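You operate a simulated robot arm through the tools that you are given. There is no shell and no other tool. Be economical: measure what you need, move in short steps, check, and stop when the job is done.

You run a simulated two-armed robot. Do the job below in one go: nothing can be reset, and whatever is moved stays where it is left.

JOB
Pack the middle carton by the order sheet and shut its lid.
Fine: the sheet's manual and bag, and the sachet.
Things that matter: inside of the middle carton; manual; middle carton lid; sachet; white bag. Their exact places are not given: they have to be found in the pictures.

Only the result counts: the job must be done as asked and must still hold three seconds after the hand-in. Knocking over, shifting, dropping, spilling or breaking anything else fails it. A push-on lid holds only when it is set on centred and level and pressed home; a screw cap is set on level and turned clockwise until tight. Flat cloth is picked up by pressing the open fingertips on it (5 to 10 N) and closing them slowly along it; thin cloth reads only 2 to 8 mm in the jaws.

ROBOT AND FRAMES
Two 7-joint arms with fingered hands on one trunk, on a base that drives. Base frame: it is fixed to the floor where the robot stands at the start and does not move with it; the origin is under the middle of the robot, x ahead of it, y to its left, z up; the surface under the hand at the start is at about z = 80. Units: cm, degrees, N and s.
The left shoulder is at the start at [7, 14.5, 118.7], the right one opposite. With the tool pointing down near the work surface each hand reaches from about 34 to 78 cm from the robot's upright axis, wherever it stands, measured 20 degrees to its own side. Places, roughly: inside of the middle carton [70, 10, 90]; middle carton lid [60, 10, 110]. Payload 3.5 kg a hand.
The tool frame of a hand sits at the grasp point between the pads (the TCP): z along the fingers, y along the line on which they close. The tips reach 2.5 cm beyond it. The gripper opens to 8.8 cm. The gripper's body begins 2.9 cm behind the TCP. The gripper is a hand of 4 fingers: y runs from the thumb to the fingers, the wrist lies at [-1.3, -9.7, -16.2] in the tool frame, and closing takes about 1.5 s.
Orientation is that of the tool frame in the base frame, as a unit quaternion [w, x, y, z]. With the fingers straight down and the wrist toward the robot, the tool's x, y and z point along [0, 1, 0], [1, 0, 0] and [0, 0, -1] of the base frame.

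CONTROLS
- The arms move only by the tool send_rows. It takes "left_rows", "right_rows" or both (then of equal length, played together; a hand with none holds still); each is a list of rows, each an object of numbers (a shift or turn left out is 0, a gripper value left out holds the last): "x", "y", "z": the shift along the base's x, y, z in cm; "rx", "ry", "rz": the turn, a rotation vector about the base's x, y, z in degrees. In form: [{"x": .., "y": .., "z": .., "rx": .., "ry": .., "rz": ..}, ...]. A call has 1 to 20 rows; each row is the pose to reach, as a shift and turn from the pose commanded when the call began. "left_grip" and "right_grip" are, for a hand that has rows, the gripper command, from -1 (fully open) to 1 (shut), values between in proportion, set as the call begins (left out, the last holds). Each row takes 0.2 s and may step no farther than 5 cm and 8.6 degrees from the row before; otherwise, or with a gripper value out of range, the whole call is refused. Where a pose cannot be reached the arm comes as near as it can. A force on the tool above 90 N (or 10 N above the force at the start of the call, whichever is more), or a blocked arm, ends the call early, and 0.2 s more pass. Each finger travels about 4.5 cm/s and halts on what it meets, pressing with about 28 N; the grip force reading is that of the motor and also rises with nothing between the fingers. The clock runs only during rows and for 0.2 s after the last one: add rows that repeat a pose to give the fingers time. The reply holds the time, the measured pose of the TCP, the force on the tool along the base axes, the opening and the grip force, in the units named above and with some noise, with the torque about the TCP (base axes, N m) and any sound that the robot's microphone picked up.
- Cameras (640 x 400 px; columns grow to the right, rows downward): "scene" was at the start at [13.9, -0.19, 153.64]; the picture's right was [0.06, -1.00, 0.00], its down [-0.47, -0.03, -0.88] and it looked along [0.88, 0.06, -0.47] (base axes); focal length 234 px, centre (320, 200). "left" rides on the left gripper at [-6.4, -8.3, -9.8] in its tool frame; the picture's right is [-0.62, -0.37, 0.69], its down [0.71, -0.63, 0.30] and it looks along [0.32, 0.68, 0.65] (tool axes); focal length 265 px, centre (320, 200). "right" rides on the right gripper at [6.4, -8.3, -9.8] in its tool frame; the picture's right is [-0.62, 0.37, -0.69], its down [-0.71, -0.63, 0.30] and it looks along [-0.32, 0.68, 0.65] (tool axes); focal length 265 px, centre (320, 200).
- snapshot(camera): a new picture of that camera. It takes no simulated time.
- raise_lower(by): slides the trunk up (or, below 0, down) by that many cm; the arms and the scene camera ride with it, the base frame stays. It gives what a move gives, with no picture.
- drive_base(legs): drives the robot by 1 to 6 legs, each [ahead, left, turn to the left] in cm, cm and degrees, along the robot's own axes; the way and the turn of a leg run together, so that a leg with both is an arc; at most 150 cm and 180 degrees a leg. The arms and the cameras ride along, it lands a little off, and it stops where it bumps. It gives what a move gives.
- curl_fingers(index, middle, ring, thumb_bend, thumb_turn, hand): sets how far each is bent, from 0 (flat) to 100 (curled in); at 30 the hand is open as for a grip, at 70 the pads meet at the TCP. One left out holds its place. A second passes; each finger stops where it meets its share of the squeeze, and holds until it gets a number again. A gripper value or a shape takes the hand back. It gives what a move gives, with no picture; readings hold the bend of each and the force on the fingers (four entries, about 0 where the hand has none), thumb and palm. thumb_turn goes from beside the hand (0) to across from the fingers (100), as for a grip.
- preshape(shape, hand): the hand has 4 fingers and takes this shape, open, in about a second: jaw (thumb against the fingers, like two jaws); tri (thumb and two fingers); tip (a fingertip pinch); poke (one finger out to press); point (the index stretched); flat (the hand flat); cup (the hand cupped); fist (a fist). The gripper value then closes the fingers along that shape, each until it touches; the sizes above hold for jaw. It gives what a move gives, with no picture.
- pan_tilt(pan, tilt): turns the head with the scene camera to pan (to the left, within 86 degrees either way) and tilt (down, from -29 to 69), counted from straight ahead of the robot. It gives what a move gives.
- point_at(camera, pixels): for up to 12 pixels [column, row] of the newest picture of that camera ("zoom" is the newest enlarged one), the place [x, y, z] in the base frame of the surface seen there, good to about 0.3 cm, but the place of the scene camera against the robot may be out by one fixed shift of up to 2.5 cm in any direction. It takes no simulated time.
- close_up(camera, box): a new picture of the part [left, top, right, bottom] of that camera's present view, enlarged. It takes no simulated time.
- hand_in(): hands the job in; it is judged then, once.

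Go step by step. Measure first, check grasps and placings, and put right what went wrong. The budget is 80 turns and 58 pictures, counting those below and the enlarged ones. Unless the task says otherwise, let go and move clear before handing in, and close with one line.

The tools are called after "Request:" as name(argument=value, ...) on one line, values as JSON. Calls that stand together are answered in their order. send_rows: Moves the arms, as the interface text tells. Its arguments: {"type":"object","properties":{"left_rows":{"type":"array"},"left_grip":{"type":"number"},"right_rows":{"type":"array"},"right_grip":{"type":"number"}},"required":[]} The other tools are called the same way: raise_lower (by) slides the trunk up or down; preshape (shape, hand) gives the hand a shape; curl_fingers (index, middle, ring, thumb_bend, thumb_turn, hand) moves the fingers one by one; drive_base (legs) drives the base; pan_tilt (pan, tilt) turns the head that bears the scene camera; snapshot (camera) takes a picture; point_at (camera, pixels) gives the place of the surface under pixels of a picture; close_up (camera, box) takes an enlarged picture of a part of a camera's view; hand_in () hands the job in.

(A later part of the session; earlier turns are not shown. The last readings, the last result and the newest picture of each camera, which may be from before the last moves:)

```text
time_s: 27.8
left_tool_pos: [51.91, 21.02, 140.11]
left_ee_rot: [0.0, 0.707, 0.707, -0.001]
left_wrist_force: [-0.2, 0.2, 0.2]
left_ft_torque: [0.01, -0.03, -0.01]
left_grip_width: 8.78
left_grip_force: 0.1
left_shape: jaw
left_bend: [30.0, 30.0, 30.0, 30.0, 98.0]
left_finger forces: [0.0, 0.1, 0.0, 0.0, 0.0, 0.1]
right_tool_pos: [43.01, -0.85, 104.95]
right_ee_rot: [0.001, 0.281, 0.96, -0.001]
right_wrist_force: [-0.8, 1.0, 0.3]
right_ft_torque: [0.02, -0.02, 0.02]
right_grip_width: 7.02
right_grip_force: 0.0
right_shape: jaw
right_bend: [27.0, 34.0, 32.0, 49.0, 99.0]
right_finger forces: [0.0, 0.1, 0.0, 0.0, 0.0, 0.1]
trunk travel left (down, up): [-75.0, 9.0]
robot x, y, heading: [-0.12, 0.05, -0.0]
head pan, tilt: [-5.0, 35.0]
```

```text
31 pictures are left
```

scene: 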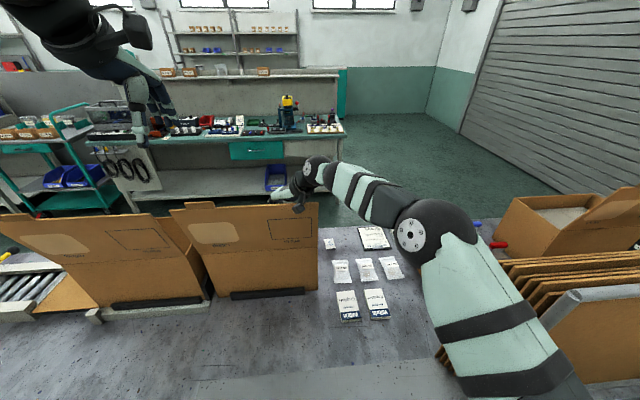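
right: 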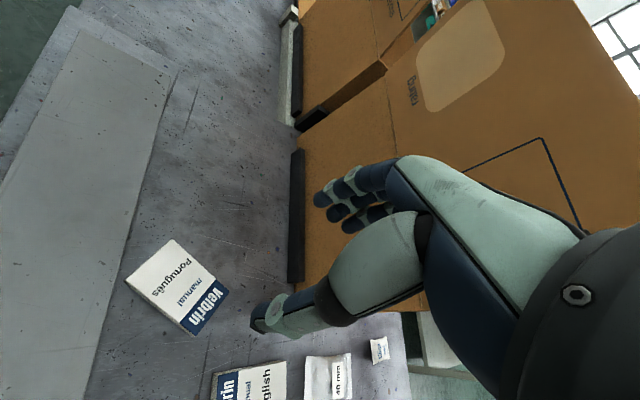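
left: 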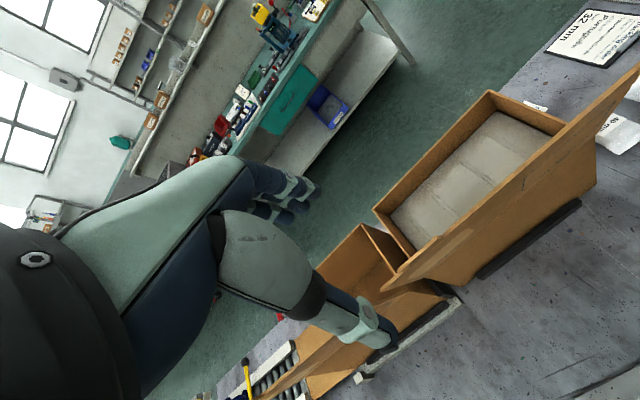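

The manual lies free at about (43,−1). I bring the right arm back up to its start height and orientation before driving to the right.

Request:
send_rows(right_grip=-1, right_rows=[{"z": 4}, {"z": 8, "y": -2, "rz": -5}, {"z": 12, "y": -4, "rz": -10}, {"z": 16, "y": -6, "rz": -16}, {"z": 20, "y": -8, "rz": -22}, {"z": 24, "y": -10, "rz": -28}, {"z": 28, "y": -12, "rz": -34}, {"z": 32, "y": -14, "rz": -40}, {"z": 35, "y": -16, "rz": -46}, {"z": 38, "y": -18, "rz": -52}, {"z": 40, "y": -20, "rz": -57}, {"z": 41, "x": 2, "y": -22, "rz": -57}])

Request:
drive_base(legs=[[0, -35, 0]])

Request:
pan_tilt(pan=15, tilt=48)

Request:
snapshot(camera="scene")

```text
time_s: 30.4
left_tool_pos: [52.17, 20.79, 139.94]
left_ee_rot: [-0.001, 0.707, 0.707, 0.0]
left_wrist_force: [-0.2, 0.4, -0.4]
left_ft_torque: [0.04, 0.0, 0.01]
left_grip_width: 8.79
left_grip_force: 0.0
left_shape: jaw
left_bend: [30.0, 30.0, 30.0, 30.0, 98.0]
left_finger forces: [0.0, 0.0, 0.1, 0.1, 0.1, 0.1]
right_tool_pos: [45.3, -23.13, 146.04]
right_ee_rot: [-0.001, 0.703, 0.711, 0.0]
right_wrist_force: [-0.6, -0.5, -1.1]
right_ft_torque: [-0.02, 0.0, 0.05]
right_grip_width: 8.8
right_grip_force: 0.1
right_shape: jaw
right_bend: [30.0, 30.0, 30.0, 30.0, 98.0]
right_finger forces: [0.0, 0.1, 0.0, 0.0, 0.1, 0.0]
right hand out of reach, approached as far as the arm can: row 10, 11
trunk travel left (down, up): [-75.0, 9.0]
robot x, y, heading: [-0.38, 0.13, -0.0]
head pan, tilt: [-5.0, 35.0]
```

```text
time_s: 32.7
left_tool_pos: [51.99, -13.54, 140.05]
left_ee_rot: [0.0, 0.706, 0.708, -0.001]
left_wrist_force: [0.0, 0.4, 1.1]
left_ft_torque: [-0.03, 0.03, 0.0]
left_grip_width: 8.77
left_grip_force: 0.1
left_shape: jaw
left_bend: [30.0, 30.0, 30.0, 30.0, 98.0]
left_finger forces: [0.0, 0.0, 0.0, 0.0, 0.0, 0.1]
right_tool_pos: [45.69, -57.51, 146.13]
right_ee_rot: [0.0, 0.702, 0.712, -0.002]
right_wrist_force: [-0.2, 0.9, -0.3]
right_ft_torque: [0.01, 0.02, 0.0]
right_grip_width: 8.76
right_grip_force: 0.0
right_shape: jaw
right_bend: [30.0, 30.0, 30.0, 30.0, 98.0]
right_finger forces: [0.1, 0.0, 0.0, 0.1, 0.2, 0.1]
trunk travel left (down, up): [-75.0, 9.0]
robot x, y, heading: [0.39, -34.75, 0.1]
head pan, tilt: [-5.0, 35.0]
```

```text
time_s: 33.5
left_tool_pos: [52.04, -13.78, 140.07]
left_ee_rot: [0.0, 0.705, 0.709, 0.0]
left_wrist_force: [0.9, 0.0, 0.2]
left_ft_torque: [0.02, -0.02, 0.02]
left_grip_width: 8.75
left_grip_force: 0.2
left_shape: jaw
left_bend: [30.0, 30.0, 30.0, 30.0, 98.0]
left_finger forces: [0.0, 0.0, 0.1, 0.1, 0.0, 0.0]
right_tool_pos: [45.58, -57.72, 146.0]
right_ee_rot: [0.0, 0.703, 0.711, -0.002]
right_wrist_force: [0.1, -0.4, 0.3]
right_ft_torque: [0.01, -0.01, 0.01]
right_grip_width: 8.77
right_grip_force: 0.0
right_shape: jaw
right_bend: [30.0, 30.0, 30.0, 30.0, 98.0]
right_finger forces: [0.0, 0.0, 0.1, 0.0, 0.1, 0.1]
trunk travel left (down, up): [-75.0, 9.0]
robot x, y, heading: [-0.14, -34.74, 0.1]
head pan, tilt: [15.0, 48.0]
```

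```text
30 pictures are left
```

scene: 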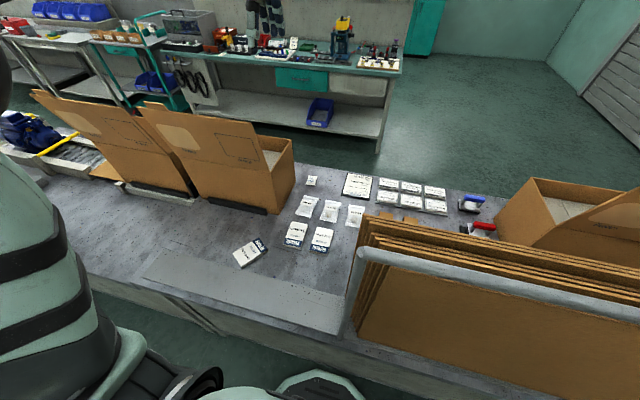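

The base has moved to y=−34.7 cleanly; there is floor visible between base and table. I drive 3 cm ahead, then swing the left hand to +60° yaw above the manual.

Request:
drive_base(legs=[[3, 0, 0]])

Request:
send_rows(left_grip=-0.6, left_rows=[{"rz": 7}, {"rz": 14, "z": -3, "y": 2, "x": -2}, {"rz": 21, "z": -6, "y": 4, "x": -4}, {"rz": 28, "z": -10, "y": 6, "x": -6}, {"rz": 35, "z": -14, "y": 8, "x": -8}, {"rz": 42, "z": -18, "y": 10, "x": -10}, {"rz": 49, "z": -22, "y": 12, "x": -11.5}, {"rz": 57, "z": -26, "y": 12.5, "x": -12}, {"rz": 57, "z": -30, "y": 12.5, "x": -12}, {"rz": 57, "z": -34, "y": 12.5, "x": -12}, {"rz": 57, "z": -38, "y": 12.5, "x": -12}, {"rz": 57, "z": -42, "y": 12.5, "x": -12}, {"rz": 57, "z": -44, "y": 12.5, "x": -12}])

Request:
snapshot(camera="left")

```text
time_s: 34.4
left_tool_pos: [53.94, -13.7, 140.34]
left_ee_rot: [0.001, 0.705, 0.709, 0.0]
left_wrist_force: [0.7, -0.8, -0.6]
left_ft_torque: [-0.01, 0.01, 0.04]
left_grip_width: 8.78
left_grip_force: 0.0
left_shape: jaw
left_bend: [30.0, 30.0, 30.0, 30.0, 98.0]
left_finger forces: [0.0, 0.0, 0.0, 0.0, 0.1, 0.0]
right_tool_pos: [47.39, -57.7, 146.04]
right_ee_rot: [0.0, 0.703, 0.711, -0.001]
right_wrist_force: [-0.5, 0.1, 0.2]
right_ft_torque: [-0.02, 0.01, 0.03]
right_grip_width: 8.77
right_grip_force: 0.0
right_shape: jaw
right_bend: [30.0, 30.0, 30.0, 30.0, 98.0]
right_finger forces: [0.0, 0.0, 0.0, 0.1, 0.0, 0.0]
trunk travel left (down, up): [-75.0, 9.0]
robot x, y, heading: [1.54, -35.15, 0.3]
head pan, tilt: [15.0, 48.0]
stopped in leg 1: the robot was blocked; the commanded pose is now the measured one
```

```text
time_s: 37.2
left_tool_pos: [41.92, -1.11, 96.21]
left_ee_rot: [0.001, 0.283, 0.959, 0.001]
left_wrist_force: [0.1, 0.3, -0.2]
left_ft_torque: [-0.01, 0.01, -0.05]
left_grip_width: 7.06
left_grip_force: 0.0
left_shape: jaw
left_bend: [27.0, 34.0, 31.0, 49.0, 99.0]
left_finger forces: [0.0, 0.0, 0.0, 0.0, 0.1, 0.0]
left hand out of reach, approached as far as the arm can: row 6
right_tool_pos: [47.39, -57.76, 146.06]
right_ee_rot: [0.0, 0.703, 0.711, 0.0]
right_wrist_force: [-0.2, 0.3, -0.8]
right_ft_torque: [0.02, -0.02, 0.02]
right_grip_width: 8.76
right_grip_force: 0.1
right_shape: jaw
right_bend: [30.0, 30.0, 30.0, 30.0, 98.0]
right_finger forces: [0.1, 0.0, 0.0, 0.1, 0.0, 0.0]
trunk travel left (down, up): [-75.0, 9.0]
robot x, y, heading: [2.29, -34.8, 0.2]
head pan, tilt: [15.0, 48.0]
```

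```text
29 pictures are left
```

left: 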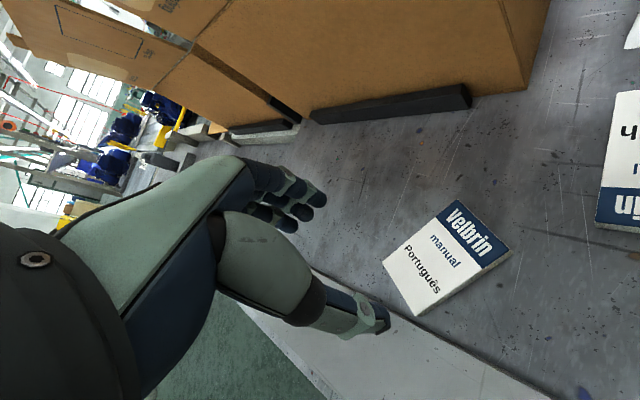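

The base was blocked after about 2 cm; I'll stay here. Now I measure the manual's corners in the left picture: (383,265), (455,200), (510,250), (420,313).

Request:
point_at(camera="left", pixels=[[388, 266], [456, 204], [506, 250], [421, 308], [445, 258], [610, 215], [470, 235], [405, 288], [490, 225], [425, 232]])

```text
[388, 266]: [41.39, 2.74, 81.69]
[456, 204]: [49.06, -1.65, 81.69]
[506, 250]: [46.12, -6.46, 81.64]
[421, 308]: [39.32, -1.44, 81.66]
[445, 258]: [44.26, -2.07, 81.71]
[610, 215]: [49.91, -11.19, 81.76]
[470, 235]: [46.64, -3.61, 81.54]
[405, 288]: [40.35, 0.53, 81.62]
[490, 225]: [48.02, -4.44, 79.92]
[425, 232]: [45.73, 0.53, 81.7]
```

The manual's centre is (43.9,−1.7) with its width axis at ~60°. I descend with a +3° turn and grip it.

Request:
send_rows(left_rows=[{"x": 1.0, "y": -0.3, "z": -3, "rz": 3}, {"x": 2.0, "y": -0.6, "z": -7, "rz": 3}, {"x": 2.0, "y": -0.6, "z": -10.5, "rz": 3}, {"x": 2.0, "y": -0.6, "z": -12.5, "rz": 3}, {"x": 2.0, "y": -0.6, "z": -13.5, "rz": 3}, {"x": 2.0, "y": -0.6, "z": -13.5, "rz": 3}])

Request:
send_rows(left_grip=0.3, left_rows=[{}, {}, {}, {}, {}, {}, {}, {"z": 2}, {"z": 5}, {"z": 9}, {"z": 14}, {"z": 19}, {"z": 24}])

Request:
snapshot(camera="left")

```text
time_s: 38.6
left_tool_pos: [43.94, -1.75, 82.67]
left_ee_rot: [0.0, 0.257, 0.966, 0.001]
left_wrist_force: [-0.3, -0.1, 0.6]
left_ft_torque: [0.03, 0.02, 0.03]
left_grip_width: 7.06
left_grip_force: 0.0
left_shape: jaw
left_bend: [27.0, 34.0, 31.0, 49.0, 99.0]
left_finger forces: [0.1, 0.0, 0.1, 0.0, 0.0, 0.0]
right_tool_pos: [47.45, -57.77, 146.1]
right_ee_rot: [0.0, 0.703, 0.711, -0.001]
right_wrist_force: [0.4, 0.7, 0.4]
right_ft_torque: [-0.01, -0.01, -0.02]
right_grip_width: 8.75
right_grip_force: 0.0
right_shape: jaw
right_bend: [30.0, 30.0, 30.0, 30.0, 98.0]
right_finger forces: [0.1, 0.0, 0.0, 0.0, 0.0, 0.1]
trunk travel left (down, up): [-75.0, 9.0]
robot x, y, heading: [2.17, -34.83, 0.2]
head pan, tilt: [15.0, 48.0]
```

```text
time_s: 41.4
left_tool_pos: [43.23, -1.52, 106.41]
left_ee_rot: [0.0, 0.258, 0.966, 0.002]
left_wrist_force: [-1.0, 0.1, -0.2]
left_ft_torque: [0.01, -0.03, -0.04]
left_grip_width: 5.42
left_grip_force: 27.9
left_shape: jaw
left_bend: [74.0, 41.0, 38.0, 61.0, 99.0]
left_finger forces: [14.5, 7.5, 3.3, 0.0, 25.4, 0.1]
right_tool_pos: [47.31, -57.76, 146.09]
right_ee_rot: [0.002, 0.703, 0.711, -0.001]
right_wrist_force: [-0.2, 0.5, -0.4]
right_ft_torque: [-0.03, -0.05, 0.02]
right_grip_width: 8.77
right_grip_force: 0.1
right_shape: jaw
right_bend: [30.0, 30.0, 30.0, 30.0, 98.0]
right_finger forces: [0.0, 0.1, 0.0, 0.1, 0.0, 0.1]
trunk travel left (down, up): [-75.0, 9.0]
robot x, y, heading: [2.0, -35.01, 0.5]
head pan, tilt: [15.0, 48.0]
```

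```text
28 pictures are left
```

left: 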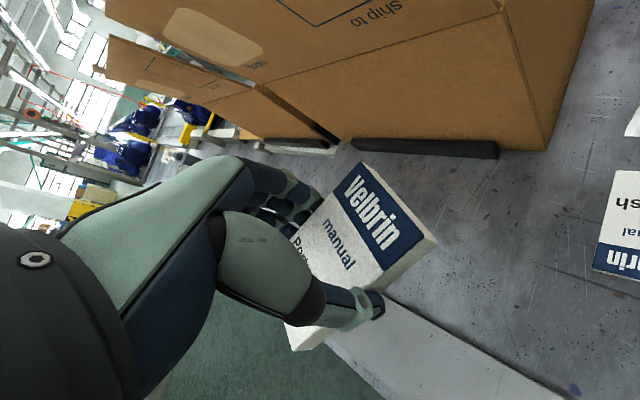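

Held. I route it to the right of the lid, forward, then in over the carton's right end, adding 15° yaw.

Request:
send_rows(left_rows=[{"y": -4, "z": 2}, {"y": -8, "z": 4, "rz": 2}, {"y": -12, "z": 7, "rz": 5}, {"x": 2, "y": -16, "z": 9, "rz": 8}, {"x": 6, "y": -18, "z": 10, "rz": 11}, {"x": 10.5, "y": -18, "z": 10, "rz": 13}, {"x": 15, "y": -18, "z": 10, "rz": 15}, {"x": 19.5, "y": -18, "z": 10, "rz": 15}, {"x": 24, "y": -16, "z": 10, "rz": 15}, {"x": 25.5, "y": -12, "z": 10, "rz": 15}, {"x": 25.5, "y": -8, "z": 10, "rz": 15}, {"x": 25.5, "y": -4, "z": 10, "rz": 15}, {"x": 25.5, "y": 0, "z": 8, "rz": 15}, {"x": 25.5, "y": 4, "z": 6, "rz": 15}, {"x": 25.5, "y": 4.5, "z": 4, "rz": 15}])

Request:
snapshot(camera="left")

Request:
snapshot(camera="scene")

```text
time_s: 44.6
left_tool_pos: [69.35, 2.34, 110.97]
left_ee_rot: [0.0, 0.13, 0.992, 0.0]
left_wrist_force: [0.6, 0.5, -0.9]
left_ft_torque: [0.03, 0.01, 0.0]
left_grip_width: 5.33
left_grip_force: 27.7
left_shape: jaw
left_bend: [74.0, 42.0, 39.0, 61.0, 98.0]
left_finger forces: [14.8, 7.2, 3.7, 0.0, 25.6, 0.0]
left hand out of reach, approached as far as the arm can: row 8, 9, 10
right_tool_pos: [47.43, -57.74, 146.01]
right_ee_rot: [0.001, 0.703, 0.711, -0.001]
right_wrist_force: [-1.0, 0.0, 0.7]
right_ft_torque: [0.01, 0.0, 0.01]
right_grip_width: 8.77
right_grip_force: 0.1
right_shape: jaw
right_bend: [30.0, 30.0, 30.0, 30.0, 98.0]
right_finger forces: [0.1, 0.0, 0.1, 0.0, 0.0, 0.1]
trunk travel left (down, up): [-75.0, 9.0]
robot x, y, heading: [2.23, -34.5, 0.2]
head pan, tilt: [15.0, 48.0]
```

```text
27 pictures are left
```

left: 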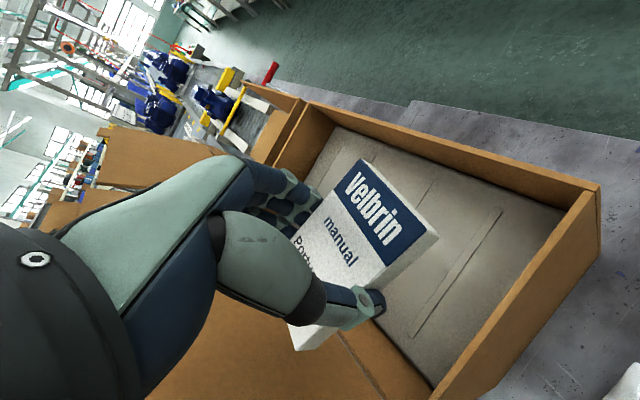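

```text
26 pictures are left
```

scene: 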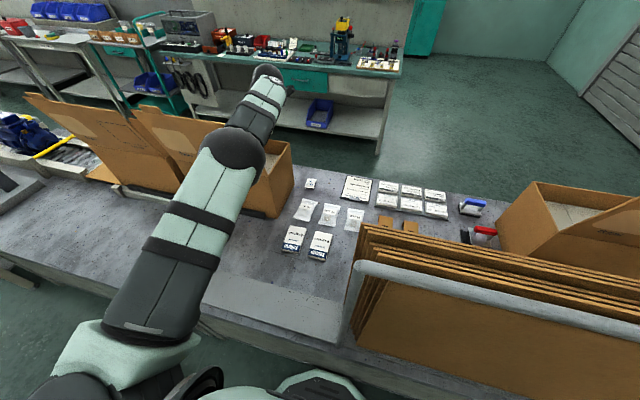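

The path is clear and the manual hovers over the carton. I shift 3 cm further left and lower to the fill.

Request:
send_rows(left_rows=[{"y": 2, "z": -2}, {"y": 3, "z": -5}, {"y": 3, "z": -8}, {"y": 3, "z": -10.5}, {"y": 3, "z": -12}, {"y": 3, "z": -12.8}, {"y": 3, "z": -12.8}])

Request:
snapshot(camera="left")

```text
time_s: 46.2
left_tool_pos: [69.76, 4.89, 98.01]
left_ee_rot: [0.0, 0.131, 0.991, 0.004]
left_wrist_force: [0.0, -0.3, -1.1]
left_ft_torque: [0.0, 0.02, -0.02]
left_grip_width: 5.34
left_grip_force: 27.6
left_shape: jaw
left_bend: [74.0, 42.0, 39.0, 61.0, 98.0]
left_finger forces: [14.8, 7.2, 3.6, 0.0, 25.6, 0.0]
right_tool_pos: [47.66, -58.75, 145.91]
right_ee_rot: [-0.003, 0.703, 0.711, 0.001]
right_wrist_force: [1.2, 0.5, 0.1]
right_ft_torque: [0.01, 0.01, 0.0]
right_grip_width: 8.78
right_grip_force: 0.1
right_shape: jaw
right_bend: [30.0, 30.0, 30.0, 30.0, 98.0]
right_finger forces: [0.0, 0.0, 0.0, 0.0, 0.0, 0.1]
trunk travel left (down, up): [-75.0, 9.0]
robot x, y, heading: [2.23, -34.6, 0.2]
head pan, tilt: [15.0, 48.0]
```

```text
25 pictures are left
```

left: 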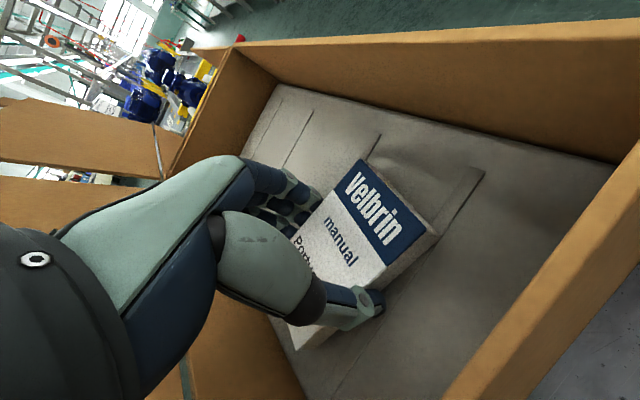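

The manual is just above the fill. I open the hand and rise.

Request:
send_rows(left_grip=-0.6, left_rows=[{"z": -0.2}, {"z": -0.2}, {"z": -0.2}, {"z": -0.2}, {"z": -0.2}, {"z": 2}, {"z": 5}, {"z": 9}, {"z": 13}])

Request:
snapshot(camera="left")

```text
time_s: 48.2
left_tool_pos: [69.59, 5.73, 110.68]
left_ee_rot: [-0.001, 0.128, 0.992, 0.0]
left_wrist_force: [-0.2, -0.6, -0.2]
left_ft_torque: [0.01, 0.0, 0.04]
left_grip_width: 7.03
left_grip_force: 0.0
left_shape: jaw
left_bend: [27.0, 34.0, 32.0, 49.0, 99.0]
left_finger forces: [0.1, 0.1, 0.1, 0.0, 0.0, 0.0]
right_tool_pos: [47.58, -57.68, 146.12]
right_ee_rot: [0.001, 0.702, 0.712, -0.001]
right_wrist_force: [0.0, -0.4, 0.3]
right_ft_torque: [0.05, 0.0, 0.02]
right_grip_width: 8.77
right_grip_force: 0.0
right_shape: jaw
right_bend: [30.0, 30.0, 30.0, 30.0, 98.0]
right_finger forces: [0.0, 0.1, 0.1, 0.1, 0.0, 0.0]
trunk travel left (down, up): [-75.0, 9.0]
robot x, y, heading: [1.67, -34.84, 0.2]
head pan, tilt: [15.0, 48.0]
```

```text
24 pictures are left
```

left: 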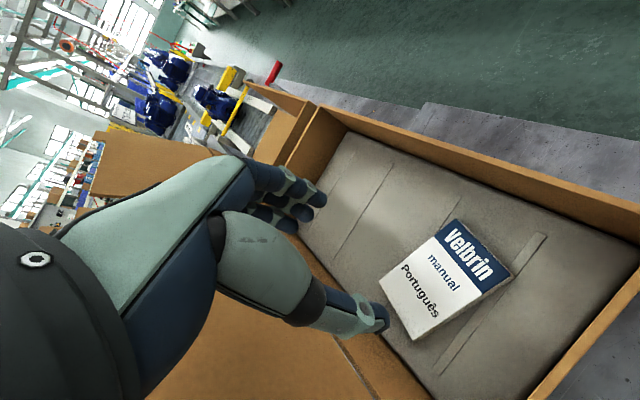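

The manual lies flat in the carton. Next I move above the 32 mm bag at (67,−22.4) with 15° more yaw.

Request:
send_rows(left_rows=[{"y": -4, "z": 1}, {"y": -8.5, "z": 2}, {"y": -13, "z": 2, "rz": 3}, {"y": -17.5, "z": 2, "rz": 7, "x": -1}, {"y": -22, "z": 2, "rz": 11, "x": -2}, {"y": -26, "z": 0, "rz": 15, "x": -2.6}, {"y": -28.1, "z": -4, "rz": 15, "x": -2.6}, {"y": -28.1, "z": -8, "rz": 15, "x": -2.6}, {"y": -28.1, "z": -12, "rz": 15, "x": -2.6}, {"y": -28.1, "z": -14, "rz": 15, "x": -2.6}])

Request:
snapshot(camera="left")

```text
time_s: 50.4
left_tool_pos: [65.86, -22.43, 96.7]
left_ee_rot: [0.0, 0.0, 1.0, 0.0]
left_wrist_force: [0.4, 0.4, -0.5]
left_ft_torque: [0.01, 0.04, -0.04]
left_grip_width: 7.04
left_grip_force: 0.0
left_shape: jaw
left_bend: [27.0, 34.0, 32.0, 49.0, 99.0]
left_finger forces: [0.0, 0.1, 0.1, 0.0, 0.1, 0.0]
left hand out of reach, approached as far as the arm can: row 7, 8, 9, 10
right_tool_pos: [47.52, -57.71, 145.99]
right_ee_rot: [0.001, 0.703, 0.711, 0.0]
right_wrist_force: [-0.4, -0.8, -0.3]
right_ft_torque: [-0.01, -0.03, -0.01]
right_grip_width: 8.79
right_grip_force: 0.0
right_shape: jaw
right_bend: [30.0, 30.0, 30.0, 30.0, 98.0]
right_finger forces: [0.0, 0.0, 0.0, 0.1, 0.0, 0.0]
trunk travel left (down, up): [-75.0, 9.0]
robot x, y, heading: [2.18, -34.82, 0.3]
head pan, tilt: [15.0, 48.0]
```

```text
23 pictures are left
```

left: 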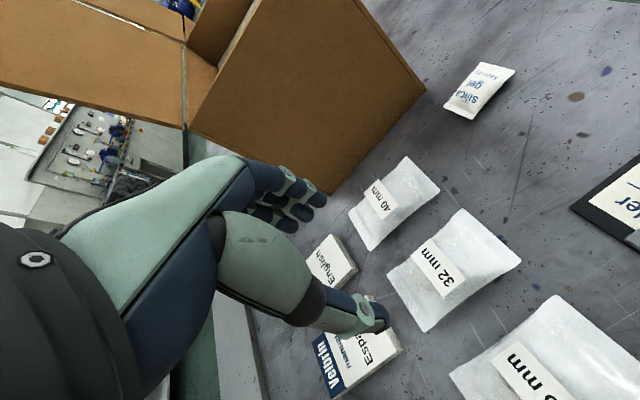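

The left arm is 1 cm short here. Lowering the trunk by 12 cm brings the shoulder nearer; I first lift the left hand so it doesn't descend onto the goods.

Request:
send_rows(left_rows=[{"z": 3, "x": -1}, {"z": 7, "x": -2}, {"z": 11, "x": -3}, {"z": 14, "x": -4}])

Request:
raise_lower(by=-12)

Request:
point_at(camera="left", pixels=[[464, 213], [514, 260], [426, 325], [392, 277], [455, 268], [505, 70], [480, 65], [457, 110], [512, 72], [480, 92], [437, 186], [545, 303]])

```text
time_s: 51.4
left_tool_pos: [62.89, -22.34, 110.83]
left_ee_rot: [-0.001, -0.002, 1.0, 0.0]
left_wrist_force: [-0.4, -1.4, 0.6]
left_ft_torque: [0.02, 0.04, 0.03]
left_grip_width: 7.02
left_grip_force: 0.2
left_shape: jaw
left_bend: [27.0, 34.0, 32.0, 49.0, 99.0]
left_finger forces: [0.1, 0.1, 0.0, 0.1, 0.0, 0.0]
left hand out of reach, approached as far as the arm can: row 3, 4
right_tool_pos: [47.42, -57.75, 146.05]
right_ee_rot: [0.0, 0.703, 0.711, -0.001]
right_wrist_force: [-0.7, 0.4, -0.3]
right_ft_torque: [0.0, -0.03, 0.01]
right_grip_width: 8.78
right_grip_force: 0.1
right_shape: jaw
right_bend: [30.0, 30.0, 30.0, 30.0, 98.0]
right_finger forces: [0.1, 0.0, 0.0, 0.1, 0.1, 0.0]
trunk travel left (down, up): [-75.0, 9.0]
robot x, y, heading: [2.01, -34.77, 0.1]
head pan, tilt: [15.0, 48.0]
```

```text
time_s: 52.9
left_tool_pos: [63.07, -22.31, 98.66]
left_ee_rot: [0.0, -0.001, 1.0, 0.001]
left_wrist_force: [-0.3, -0.1, 0.4]
left_ft_torque: [0.02, -0.01, 0.0]
left_grip_width: 7.01
left_grip_force: 0.1
left_shape: jaw
left_bend: [27.0, 34.0, 32.0, 49.0, 99.0]
left_finger forces: [0.1, 0.0, 0.0, 0.1, 0.0, 0.1]
right_tool_pos: [47.4, -57.63, 134.02]
right_ee_rot: [0.001, 0.702, 0.712, 0.0]
right_wrist_force: [-0.2, -0.2, 0.0]
right_ft_torque: [0.02, 0.02, 0.01]
right_grip_width: 8.76
right_grip_force: 0.0
right_shape: jaw
right_bend: [30.0, 30.0, 30.0, 30.0, 98.0]
right_finger forces: [0.1, 0.0, 0.0, 0.1, 0.1, 0.0]
trunk travel left (down, up): [-63.0, 21.0]
robot x, y, heading: [2.04, -34.77, -0.0]
head pan, tilt: [15.0, 48.0]
```

```text
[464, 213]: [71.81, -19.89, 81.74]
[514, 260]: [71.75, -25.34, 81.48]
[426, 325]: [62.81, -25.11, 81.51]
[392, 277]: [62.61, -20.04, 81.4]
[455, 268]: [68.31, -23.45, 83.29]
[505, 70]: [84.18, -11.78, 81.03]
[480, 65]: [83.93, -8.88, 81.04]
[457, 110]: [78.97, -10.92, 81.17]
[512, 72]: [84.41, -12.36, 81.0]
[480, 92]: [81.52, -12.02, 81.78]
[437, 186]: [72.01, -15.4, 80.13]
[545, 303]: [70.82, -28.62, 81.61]
```

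Bag: x 62.6–71.8, y −19.9…−25.3, centre (67.2,−22.6). I approach to z≈88 above it and verify position.

Request:
send_rows(left_rows=[{"x": 2, "y": -0.2, "z": -3}, {"x": 4, "y": -0.3, "z": -7}, {"x": 4, "y": -0.3, "z": -9.5}, {"x": 4, "y": -0.3, "z": -9.5}])

Request:
snapshot(camera="left")

```text
time_s: 53.9
left_tool_pos: [66.03, -22.82, 88.92]
left_ee_rot: [0.0, -0.001, 1.0, 0.001]
left_wrist_force: [0.5, 0.2, 0.5]
left_ft_torque: [0.05, 0.02, -0.02]
left_grip_width: 7.04
left_grip_force: 0.1
left_shape: jaw
left_bend: [27.0, 34.0, 32.0, 49.0, 99.0]
left_finger forces: [0.1, 0.0, 0.0, 0.0, 0.0, 0.1]
left hand out of reach, approached as far as the arm can: row 2, 3, 4
right_tool_pos: [47.43, -57.79, 134.17]
right_ee_rot: [0.0, 0.703, 0.712, 0.0]
right_wrist_force: [-0.1, -0.8, 0.2]
right_ft_torque: [0.0, -0.01, 0.02]
right_grip_width: 8.76
right_grip_force: 0.1
right_shape: jaw
right_bend: [30.0, 30.0, 30.0, 30.0, 98.0]
right_finger forces: [0.1, 0.0, 0.1, 0.1, 0.0, 0.0]
trunk travel left (down, up): [-63.0, 21.0]
robot x, y, heading: [1.98, -35.0, 0.1]
head pan, tilt: [15.0, 48.0]
```

```text
22 pictures are left
```

left: 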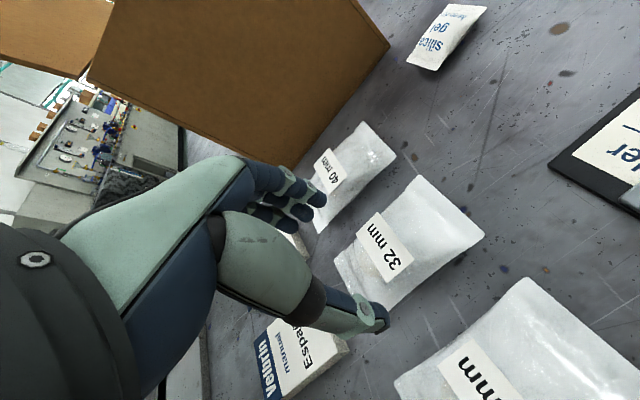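

The hand is centred over the bag (1 cm short in x is fine). I descend by lowering the trunk 6 cm, bringing the TCP to ~82.9.

Request:
raise_lower(by=-6)

Request:
snapshot(camera="left")

```text
time_s: 54.9
left_tool_pos: [65.9, -22.79, 82.91]
left_ee_rot: [-0.001, -0.002, 1.0, 0.0]
left_wrist_force: [-0.6, -0.4, 0.7]
left_ft_torque: [-0.04, -0.02, -0.02]
left_grip_width: 7.0
left_grip_force: 0.1
left_shape: jaw
left_bend: [27.0, 34.0, 32.0, 49.0, 99.0]
left_finger forces: [0.1, 0.1, 0.0, 0.0, 0.1, 0.0]
right_tool_pos: [47.39, -57.75, 127.98]
right_ee_rot: [0.001, 0.703, 0.711, -0.001]
right_wrist_force: [0.1, -0.6, 0.5]
right_ft_torque: [-0.04, -0.03, 0.01]
right_grip_width: 8.79
right_grip_force: 0.1
right_shape: jaw
right_bend: [30.0, 30.0, 30.0, 30.0, 98.0]
right_finger forces: [0.0, 0.1, 0.0, 0.0, 0.0, 0.0]
trunk travel left (down, up): [-57.0, 27.0]
robot x, y, heading: [2.27, -34.99, 0.1]
head pan, tilt: [15.0, 48.0]
```

```text
21 pictures are left
```

left: 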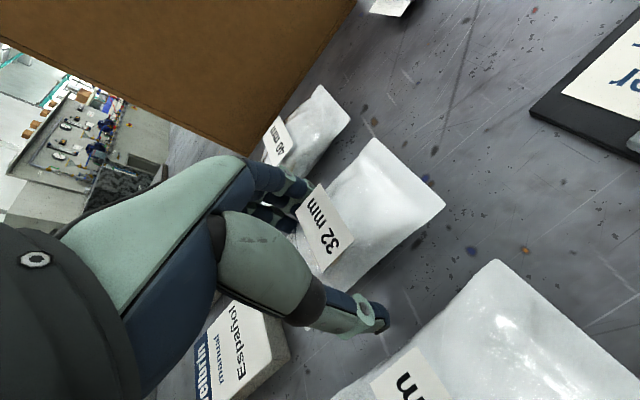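

The fingers straddle the 32 mm bag without touching its neighbours. I close and lift.

Request:
send_rows(left_grip=0.5, left_rows=[{}, {}, {}, {}, {}, {}, {}, {}, {"z": 1}, {"z": 3}, {"z": 6}, {"z": 10}, {"z": 14, "x": -1}])

Request:
snapshot(camera="left")

```text
time_s: 57.7
left_tool_pos: [64.78, -23.19, 96.98]
left_ee_rot: [0.0, -0.001, 1.0, 0.0]
left_wrist_force: [0.2, 0.4, -1.2]
left_ft_torque: [0.0, -0.01, 0.02]
left_grip_width: 4.95
left_grip_force: 28.1
left_shape: jaw
left_bend: [74.0, 43.0, 39.0, 66.0, 99.0]
left_finger forces: [14.4, 7.2, 3.6, 0.1, 26.1, 0.0]
right_tool_pos: [47.43, -57.85, 128.1]
right_ee_rot: [0.001, 0.703, 0.711, -0.001]
right_wrist_force: [-0.6, -0.1, -0.2]
right_ft_torque: [0.02, 0.01, -0.01]
right_grip_width: 8.76
right_grip_force: 0.1
right_shape: jaw
right_bend: [30.0, 30.0, 30.0, 30.0, 98.0]
right_finger forces: [0.1, 0.1, 0.0, 0.1, 0.0, 0.0]
trunk travel left (down, up): [-57.0, 27.0]
robot x, y, heading: [1.82, -35.04, 0.2]
head pan, tilt: [15.0, 48.0]
```

```text
20 pictures are left
```

left: 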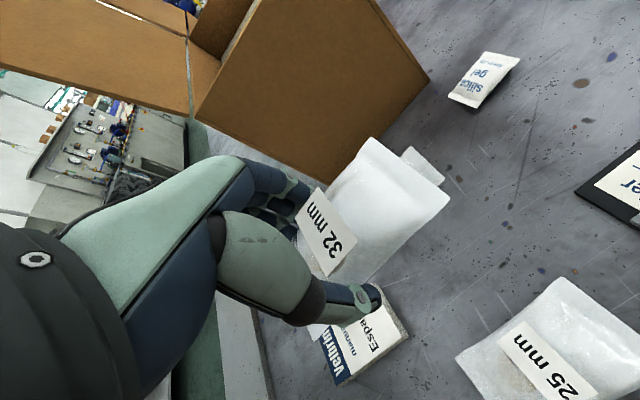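

The bag is held. I raise the trunk 18 cm, which lifts it over the carton's rim.

Request:
raise_lower(by=18)

Request:
send_rows(left_rows=[{"x": 0.5, "y": 4}, {"x": 1, "y": 8, "rz": -3}, {"x": 2, "y": 12, "rz": -6}, {"x": 3, "y": 16, "rz": -9}, {"x": 4, "y": 20, "rz": -12}, {"x": 4.5, "y": 24, "z": -2, "rz": -12}, {"x": 4.5, "y": 26, "z": -5, "rz": -12}, {"x": 4.5, "y": 26, "z": -8, "rz": -12}, {"x": 4.5, "y": 26, "z": -8, "rz": -12}])

Request:
snapshot(camera="left")

```text
time_s: 59.7
left_tool_pos: [64.98, -23.02, 114.88]
left_ee_rot: [-0.001, -0.002, 1.0, 0.001]
left_wrist_force: [-0.3, 0.1, -1.9]
left_ft_torque: [0.01, 0.0, -0.02]
left_grip_width: 4.96
left_grip_force: 27.7
left_shape: jaw
left_bend: [74.0, 43.0, 39.0, 66.0, 99.0]
left_finger forces: [14.4, 7.3, 3.6, 0.0, 26.0, 0.0]
right_tool_pos: [47.49, -57.61, 146.06]
right_ee_rot: [0.0, 0.703, 0.712, -0.001]
right_wrist_force: [0.3, 0.2, 0.2]
right_ft_torque: [-0.01, 0.0, -0.01]
right_grip_width: 8.75
right_grip_force: 0.2
right_shape: jaw
right_bend: [30.0, 30.0, 30.0, 30.0, 98.0]
right_finger forces: [0.1, 0.1, 0.0, 0.0, 0.0, 0.0]
trunk travel left (down, up): [-75.0, 9.0]
robot x, y, heading: [1.8, -35.14, 0.4]
head pan, tilt: [15.0, 48.0]
```

```text
time_s: 61.7
left_tool_pos: [69.22, 3.11, 107.03]
left_ee_rot: [-0.001, 0.102, 0.995, 0.001]
left_wrist_force: [0.5, -0.1, -1.3]
left_ft_torque: [-0.03, 0.02, 0.0]
left_grip_width: 4.94
left_grip_force: 27.9
left_shape: jaw
left_bend: [74.0, 43.0, 39.0, 66.0, 99.0]
left_finger forces: [14.3, 7.2, 3.6, 0.1, 26.0, 0.0]
right_tool_pos: [47.51, -57.64, 146.12]
right_ee_rot: [0.0, 0.702, 0.712, -0.001]
right_wrist_force: [-0.4, -0.5, -0.2]
right_ft_torque: [0.02, 0.03, -0.04]
right_grip_width: 8.77
right_grip_force: 0.1
right_shape: jaw
right_bend: [30.0, 30.0, 30.0, 30.0, 98.0]
right_finger forces: [0.0, 0.0, 0.1, 0.0, 0.1, 0.0]
trunk travel left (down, up): [-75.0, 9.0]
robot x, y, heading: [2.11, -35.21, -0.1]
head pan, tilt: [15.0, 48.0]
```

```text
19 pictures are left
```

left: 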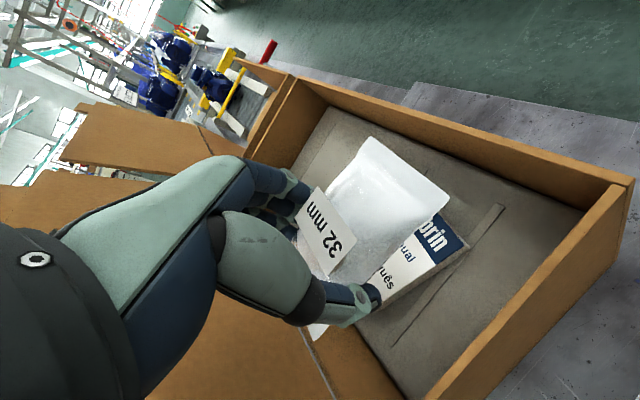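

The bag is over the manual; it'll lie on it within the rim height (≈99.7 < 101). I lower and release.

Request:
send_rows(left_rows=[{"y": -0.5, "z": -3}, {"y": -0.5, "z": -5.5}, {"y": -0.5, "z": -7}, {"y": -0.5, "z": -7}])

Request:
send_rows(left_grip=-0.5, left_rows=[{"z": -0.2}, {"z": -0.2}, {"z": -0.2}, {"z": -0.2}, {"z": -0.2}, {"z": 2}, {"z": 5}, {"z": 9}, {"z": 13}])

Request:
snapshot(camera="left")

```text
time_s: 62.7
left_tool_pos: [69.23, 2.57, 99.8]
left_ee_rot: [0.0, 0.103, 0.995, 0.001]
left_wrist_force: [0.1, -0.6, -2.0]
left_ft_torque: [0.01, 0.01, 0.01]
left_grip_width: 4.94
left_grip_force: 27.7
left_shape: jaw
left_bend: [74.0, 43.0, 39.0, 66.0, 99.0]
left_finger forces: [14.5, 7.3, 3.6, 0.0, 26.0, 0.1]
right_tool_pos: [47.63, -57.7, 146.03]
right_ee_rot: [0.001, 0.703, 0.711, -0.001]
right_wrist_force: [0.8, 0.5, -0.3]
right_ft_torque: [-0.03, 0.01, -0.01]
right_grip_width: 8.78
right_grip_force: 0.1
right_shape: jaw
right_bend: [30.0, 30.0, 30.0, 30.0, 98.0]
right_finger forces: [0.0, 0.0, 0.0, 0.0, 0.1, 0.1]
trunk travel left (down, up): [-75.0, 9.0]
robot x, y, heading: [1.77, -34.95, 0.1]
head pan, tilt: [15.0, 48.0]
```

```text
time_s: 64.7
left_tool_pos: [68.89, 2.68, 113.12]
left_ee_rot: [0.0, 0.103, 0.995, 0.001]
left_wrist_force: [0.1, 0.2, 1.1]
left_ft_torque: [0.02, -0.01, -0.04]
left_grip_width: 6.54
left_grip_force: 0.1
left_shape: jaw
left_bend: [27.0, 36.0, 33.0, 54.0, 99.0]
left_finger forces: [0.0, 0.0, 0.0, 0.1, 0.0, 0.0]
right_tool_pos: [47.3, -57.74, 146.0]
right_ee_rot: [0.001, 0.703, 0.712, -0.001]
right_wrist_force: [0.4, 0.3, 0.1]
right_ft_torque: [0.01, -0.03, -0.03]
right_grip_width: 8.77
right_grip_force: 0.0
right_shape: jaw
right_bend: [30.0, 30.0, 30.0, 30.0, 98.0]
right_finger forces: [0.1, 0.0, 0.0, 0.1, 0.1, 0.1]
trunk travel left (down, up): [-75.0, 9.0]
robot x, y, heading: [2.25, -35.24, 0.3]
head pan, tilt: [15.0, 48.0]
```

```text
18 pictures are left
```

left: 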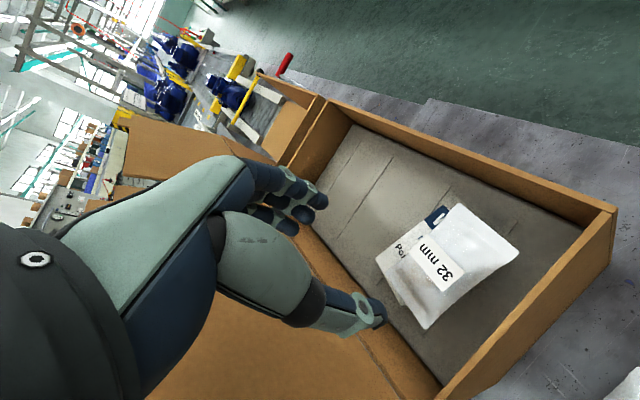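

Manual and bag are in. For the far sachet I'll keep closing along y but tilt the fingers ~50° forward to gain reach. First I move to the right of the carton and tilt at height.

Request:
send_rows(left_grip=-0.14, left_rows=[{"y": -3.5, "z": 1, "rz": 2}, {"x": -1, "y": -7, "z": 1, "rz": 4}, {"x": -2, "y": -10.5, "z": 1, "rz": 6}, {"x": -3, "y": -13.5, "z": 1, "rz": 9}, {"x": -4, "y": -15.5, "z": 1, "rz": 11.8}])

Request:
send_rows(left_rows=[{"ry": -8.3, "x": 1}, {"ry": -16.6, "x": 2}, {"ry": -25, "x": 3}, {"ry": -33.3, "x": 4}, {"ry": -41.6, "x": 6}, {"ry": -50, "x": 8}, {"ry": -50, "x": 8}])

Request:
snapshot(camera="left")

```text
time_s: 65.9
left_tool_pos: [65.15, -13.37, 113.85]
left_ee_rot: [0.0, -0.001, 1.0, 0.001]
left_wrist_force: [-0.4, 1.0, -0.6]
left_ft_torque: [-0.03, 0.0, 0.02]
left_grip_width: 5.05
left_grip_force: 0.0
left_shape: jaw
left_bend: [74.0, 42.0, 38.0, 66.0, 100.0]
left_finger forces: [0.1, 0.0, 0.0, 0.0, 0.1, 0.0]
right_tool_pos: [47.35, -57.81, 146.06]
right_ee_rot: [0.001, 0.703, 0.711, -0.001]
right_wrist_force: [0.0, 0.4, 0.9]
right_ft_torque: [0.02, 0.0, 0.0]
right_grip_width: 8.75
right_grip_force: 0.0
right_shape: jaw
right_bend: [30.0, 30.0, 30.0, 30.0, 98.0]
right_finger forces: [0.1, 0.0, 0.0, 0.0, 0.1, 0.0]
trunk travel left (down, up): [-75.0, 9.0]
robot x, y, heading: [2.16, -35.16, 0.3]
head pan, tilt: [15.0, 48.0]
```

```text
time_s: 67.5
left_tool_pos: [73.08, -13.09, 113.74]
left_ee_rot: [0.423, 0.0, 0.906, 0.001]
left_wrist_force: [-0.4, -0.1, -0.4]
left_ft_torque: [-0.01, 0.0, 0.01]
left_grip_width: 5.07
left_grip_force: 0.0
left_shape: jaw
left_bend: [74.0, 42.0, 38.0, 66.0, 100.0]
left_finger forces: [0.0, 0.0, 0.0, 0.1, 0.0, 0.1]
right_tool_pos: [47.39, -57.73, 146.14]
right_ee_rot: [0.0, 0.703, 0.711, -0.001]
right_wrist_force: [-0.3, 0.5, 0.7]
right_ft_torque: [0.02, 0.0, -0.01]
right_grip_width: 8.8
right_grip_force: 0.0
right_shape: jaw
right_bend: [30.0, 30.0, 30.0, 30.0, 98.0]
right_finger forces: [0.0, 0.0, 0.0, 0.1, 0.0, 0.0]
trunk travel left (down, up): [-75.0, 9.0]
robot x, y, heading: [2.11, -34.89, 0.2]
head pan, tilt: [15.0, 48.0]
```

```text
17 pictures are left
```

left: 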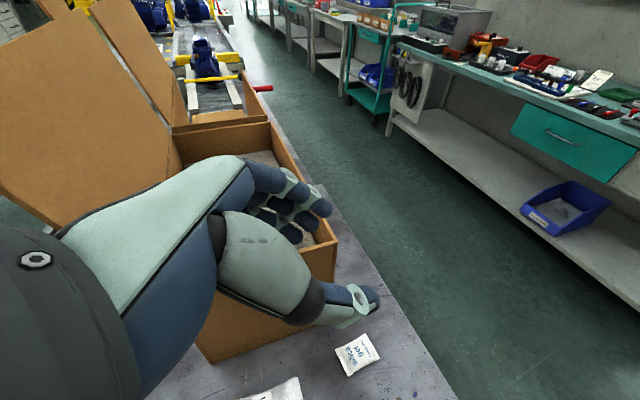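

Tilt achieved. I measure the sachet again and lower the trunk by 20 cm.

Request:
point_at(camera="left", pixels=[[338, 351], [368, 336], [378, 357], [348, 373], [358, 353], [352, 345], [365, 362]])

Request:
raise_lower(by=-20)

Request:
snapshot(camera="left")

```text
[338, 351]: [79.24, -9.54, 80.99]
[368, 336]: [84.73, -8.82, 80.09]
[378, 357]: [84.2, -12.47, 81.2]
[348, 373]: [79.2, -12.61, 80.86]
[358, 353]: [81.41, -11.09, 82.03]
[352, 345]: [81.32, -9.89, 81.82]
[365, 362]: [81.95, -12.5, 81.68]
```

```text
time_s: 69.7
left_tool_pos: [73.02, -13.05, 93.71]
left_ee_rot: [0.423, 0.0, 0.906, 0.0]
left_wrist_force: [0.3, -0.6, 0.5]
left_ft_torque: [0.01, 0.01, 0.03]
left_grip_width: 5.08
left_grip_force: 0.0
left_shape: jaw
left_bend: [74.0, 42.0, 38.0, 66.0, 100.0]
left_finger forces: [0.1, 0.0, 0.0, 0.0, 0.0, 0.0]
right_tool_pos: [47.38, -57.79, 126.01]
right_ee_rot: [0.001, 0.702, 0.712, -0.001]
right_wrist_force: [-1.0, -0.1, 0.3]
right_ft_torque: [0.01, 0.0, 0.0]
right_grip_width: 8.78
right_grip_force: 0.1
right_shape: jaw
right_bend: [30.0, 30.0, 30.0, 30.0, 98.0]
right_finger forces: [0.0, 0.1, 0.0, 0.0, 0.1, 0.0]
trunk travel left (down, up): [-55.0, 29.0]
robot x, y, heading: [2.13, -35.05, 0.2]
head pan, tilt: [15.0, 48.0]
```

```text
16 pictures are left
```

left: 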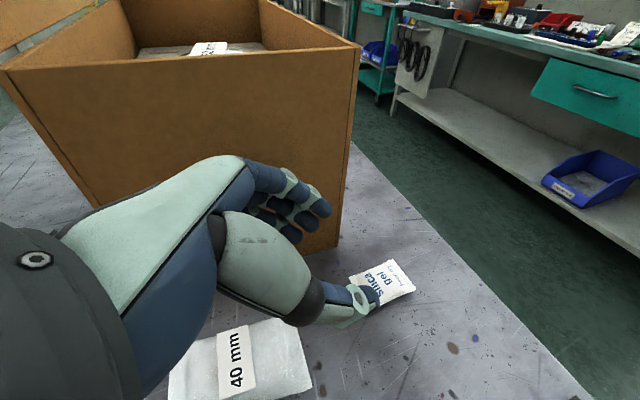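

Sachet: centre (81.7,−10.9), about 3.5 wide. I move to above it with TCP at (79.2,−10.9,87).

Request:
send_rows(left_rows=[{"x": 2, "y": 0.8, "z": -2}, {"x": 4, "y": 1.6, "z": -4}, {"x": 6, "y": 2.1, "z": -6}, {"x": 6.2, "y": 2.1, "z": -7}, {"x": 6.2, "y": 2.1, "z": -7}])

Request:
snapshot(camera="left")

```text
time_s: 70.9
left_tool_pos: [79.35, -11.08, 86.7]
left_ee_rot: [0.422, -0.001, 0.907, 0.002]
left_wrist_force: [0.1, 0.1, 0.5]
left_ft_torque: [-0.01, 0.0, -0.01]
left_grip_width: 5.07
left_grip_force: 0.1
left_shape: jaw
left_bend: [74.0, 42.0, 38.0, 66.0, 100.0]
left_finger forces: [0.0, 0.1, 0.1, 0.1, 0.1, 0.0]
right_tool_pos: [47.49, -57.71, 126.0]
right_ee_rot: [0.0, 0.702, 0.712, 0.0]
right_wrist_force: [-0.2, -0.4, 0.0]
right_ft_torque: [-0.02, 0.03, 0.04]
right_grip_width: 8.78
right_grip_force: 0.0
right_shape: jaw
right_bend: [30.0, 30.0, 30.0, 30.0, 98.0]
right_finger forces: [0.0, 0.0, 0.0, 0.1, 0.1, 0.0]
trunk travel left (down, up): [-55.0, 29.0]
robot x, y, heading: [2.08, -34.73, -0.1]
head pan, tilt: [15.0, 48.0]
```

```text
15 pictures are left
```

left: 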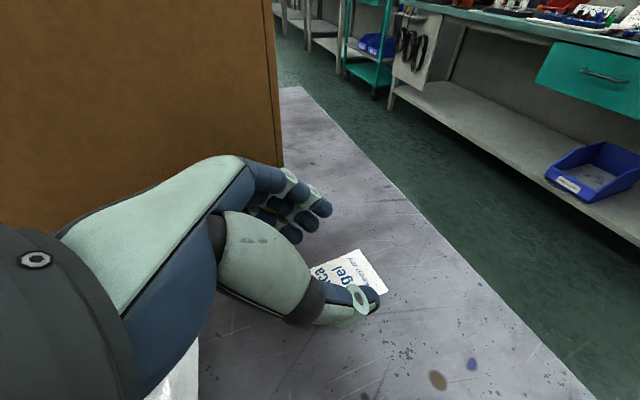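

Alignment looks right. I go down carefully 3 cm and check forces.

Request:
send_rows(left_rows=[{"z": -1}, {"z": -2}, {"z": -2.8}, {"z": -2.8}])

Request:
snapshot(camera="left")

```text
time_s: 71.9
left_tool_pos: [79.2, -11.03, 83.84]
left_ee_rot: [0.422, -0.001, 0.907, 0.0]
left_wrist_force: [0.8, -0.3, 0.6]
left_ft_torque: [0.04, -0.03, 0.01]
left_grip_width: 5.05
left_grip_force: 0.0
left_shape: jaw
left_bend: [74.0, 42.0, 38.0, 66.0, 100.0]
left_finger forces: [0.0, 0.0, 0.0, 0.0, 0.0, 0.1]
right_tool_pos: [47.42, -57.67, 126.04]
right_ee_rot: [0.001, 0.702, 0.712, 0.0]
right_wrist_force: [0.3, 0.4, -0.3]
right_ft_torque: [0.01, 0.03, -0.02]
right_grip_width: 8.8
right_grip_force: 0.1
right_shape: jaw
right_bend: [30.0, 30.0, 30.0, 30.0, 98.0]
right_finger forces: [0.1, 0.0, 0.0, 0.1, 0.1, 0.0]
trunk travel left (down, up): [-55.0, 29.0]
robot x, y, heading: [1.98, -34.92, 0.4]
head pan, tilt: [15.0, 48.0]
```

```text
14 pictures are left
```

left: 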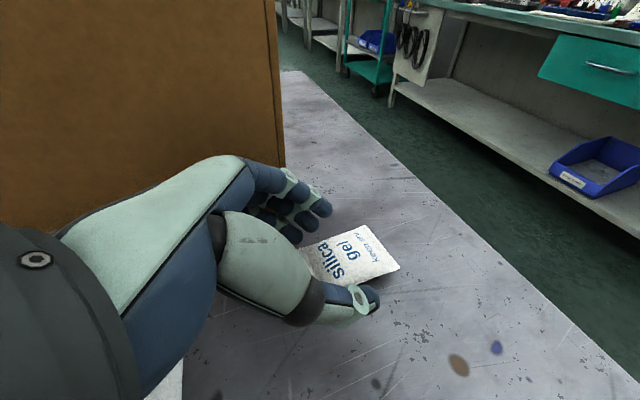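

No contact yet, and the sachet lies between thumb and fingers. I go down 1.3 cm more and close gently.

Request:
send_rows(left_rows=[{"z": -0.5, "x": 0.2}, {"z": -0.9, "x": 0.3}, {"z": -1.3, "x": 0.3}, {"z": -1.3, "x": 0.3}])

Request:
send_rows(left_grip=0.7, left_rows=[{}, {}, {}, {}, {}, {}, {}, {}, {"z": 1}, {"z": 2.5}, {"z": 5, "x": -0.5}])

Request:
snapshot(camera="left")

```text
time_s: 72.9
left_tool_pos: [79.38, -11.09, 83.08]
left_ee_rot: [0.426, -0.001, 0.905, 0.001]
left_wrist_force: [-2.9, 0.7, 13.4]
left_ft_torque: [0.52, 0.05, 0.07]
left_grip_width: 5.08
left_grip_force: 0.0
left_shape: jaw
left_bend: [74.0, 41.0, 36.0, 66.0, 100.0]
left_finger forces: [0.1, 0.1, 14.8, 0.0, 0.1, 0.1]
right_tool_pos: [47.13, -57.67, 126.09]
right_ee_rot: [0.001, 0.703, 0.711, 0.0]
right_wrist_force: [0.1, -0.1, -0.2]
right_ft_torque: [0.0, -0.02, 0.01]
right_grip_width: 8.75
right_grip_force: 0.1
right_shape: jaw
right_bend: [30.0, 30.0, 30.0, 30.0, 98.0]
right_finger forces: [0.0, 0.0, 0.0, 0.0, 0.0, 0.0]
trunk travel left (down, up): [-55.0, 29.0]
robot x, y, heading: [2.01, -34.61, 0.1]
head pan, tilt: [15.0, 48.0]
```

```text
time_s: 75.3
left_tool_pos: [78.95, -10.99, 87.64]
left_ee_rot: [0.421, 0.001, 0.907, 0.0]
left_wrist_force: [0.1, 0.2, 0.3]
left_ft_torque: [0.0, 0.01, 0.01]
left_grip_width: 0.66
left_grip_force: 28.0
left_shape: jaw
left_bend: [71.0, 73.0, 70.0, 79.0, 100.0]
left_finger forces: [0.1, 0.0, 0.0, 0.0, 0.0, 0.0]
right_tool_pos: [47.23, -57.71, 126.06]
right_ee_rot: [0.0, 0.703, 0.712, -0.001]
right_wrist_force: [0.0, 0.3, -0.3]
right_ft_torque: [-0.04, 0.01, 0.0]
right_grip_width: 8.78
right_grip_force: 0.2
right_shape: jaw
right_bend: [30.0, 30.0, 30.0, 30.0, 98.0]
right_finger forces: [0.1, 0.0, 0.0, 0.0, 0.1, 0.0]
trunk travel left (down, up): [-55.0, 29.0]
robot x, y, heading: [1.76, -35.01, 0.4]
head pan, tilt: [15.0, 48.0]
```

```text
13 pictures are left
```

left: 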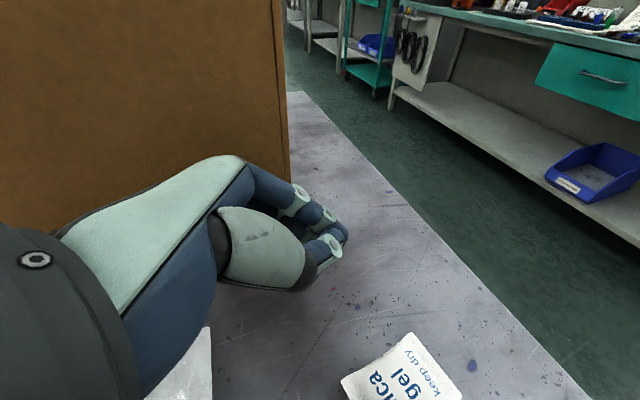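

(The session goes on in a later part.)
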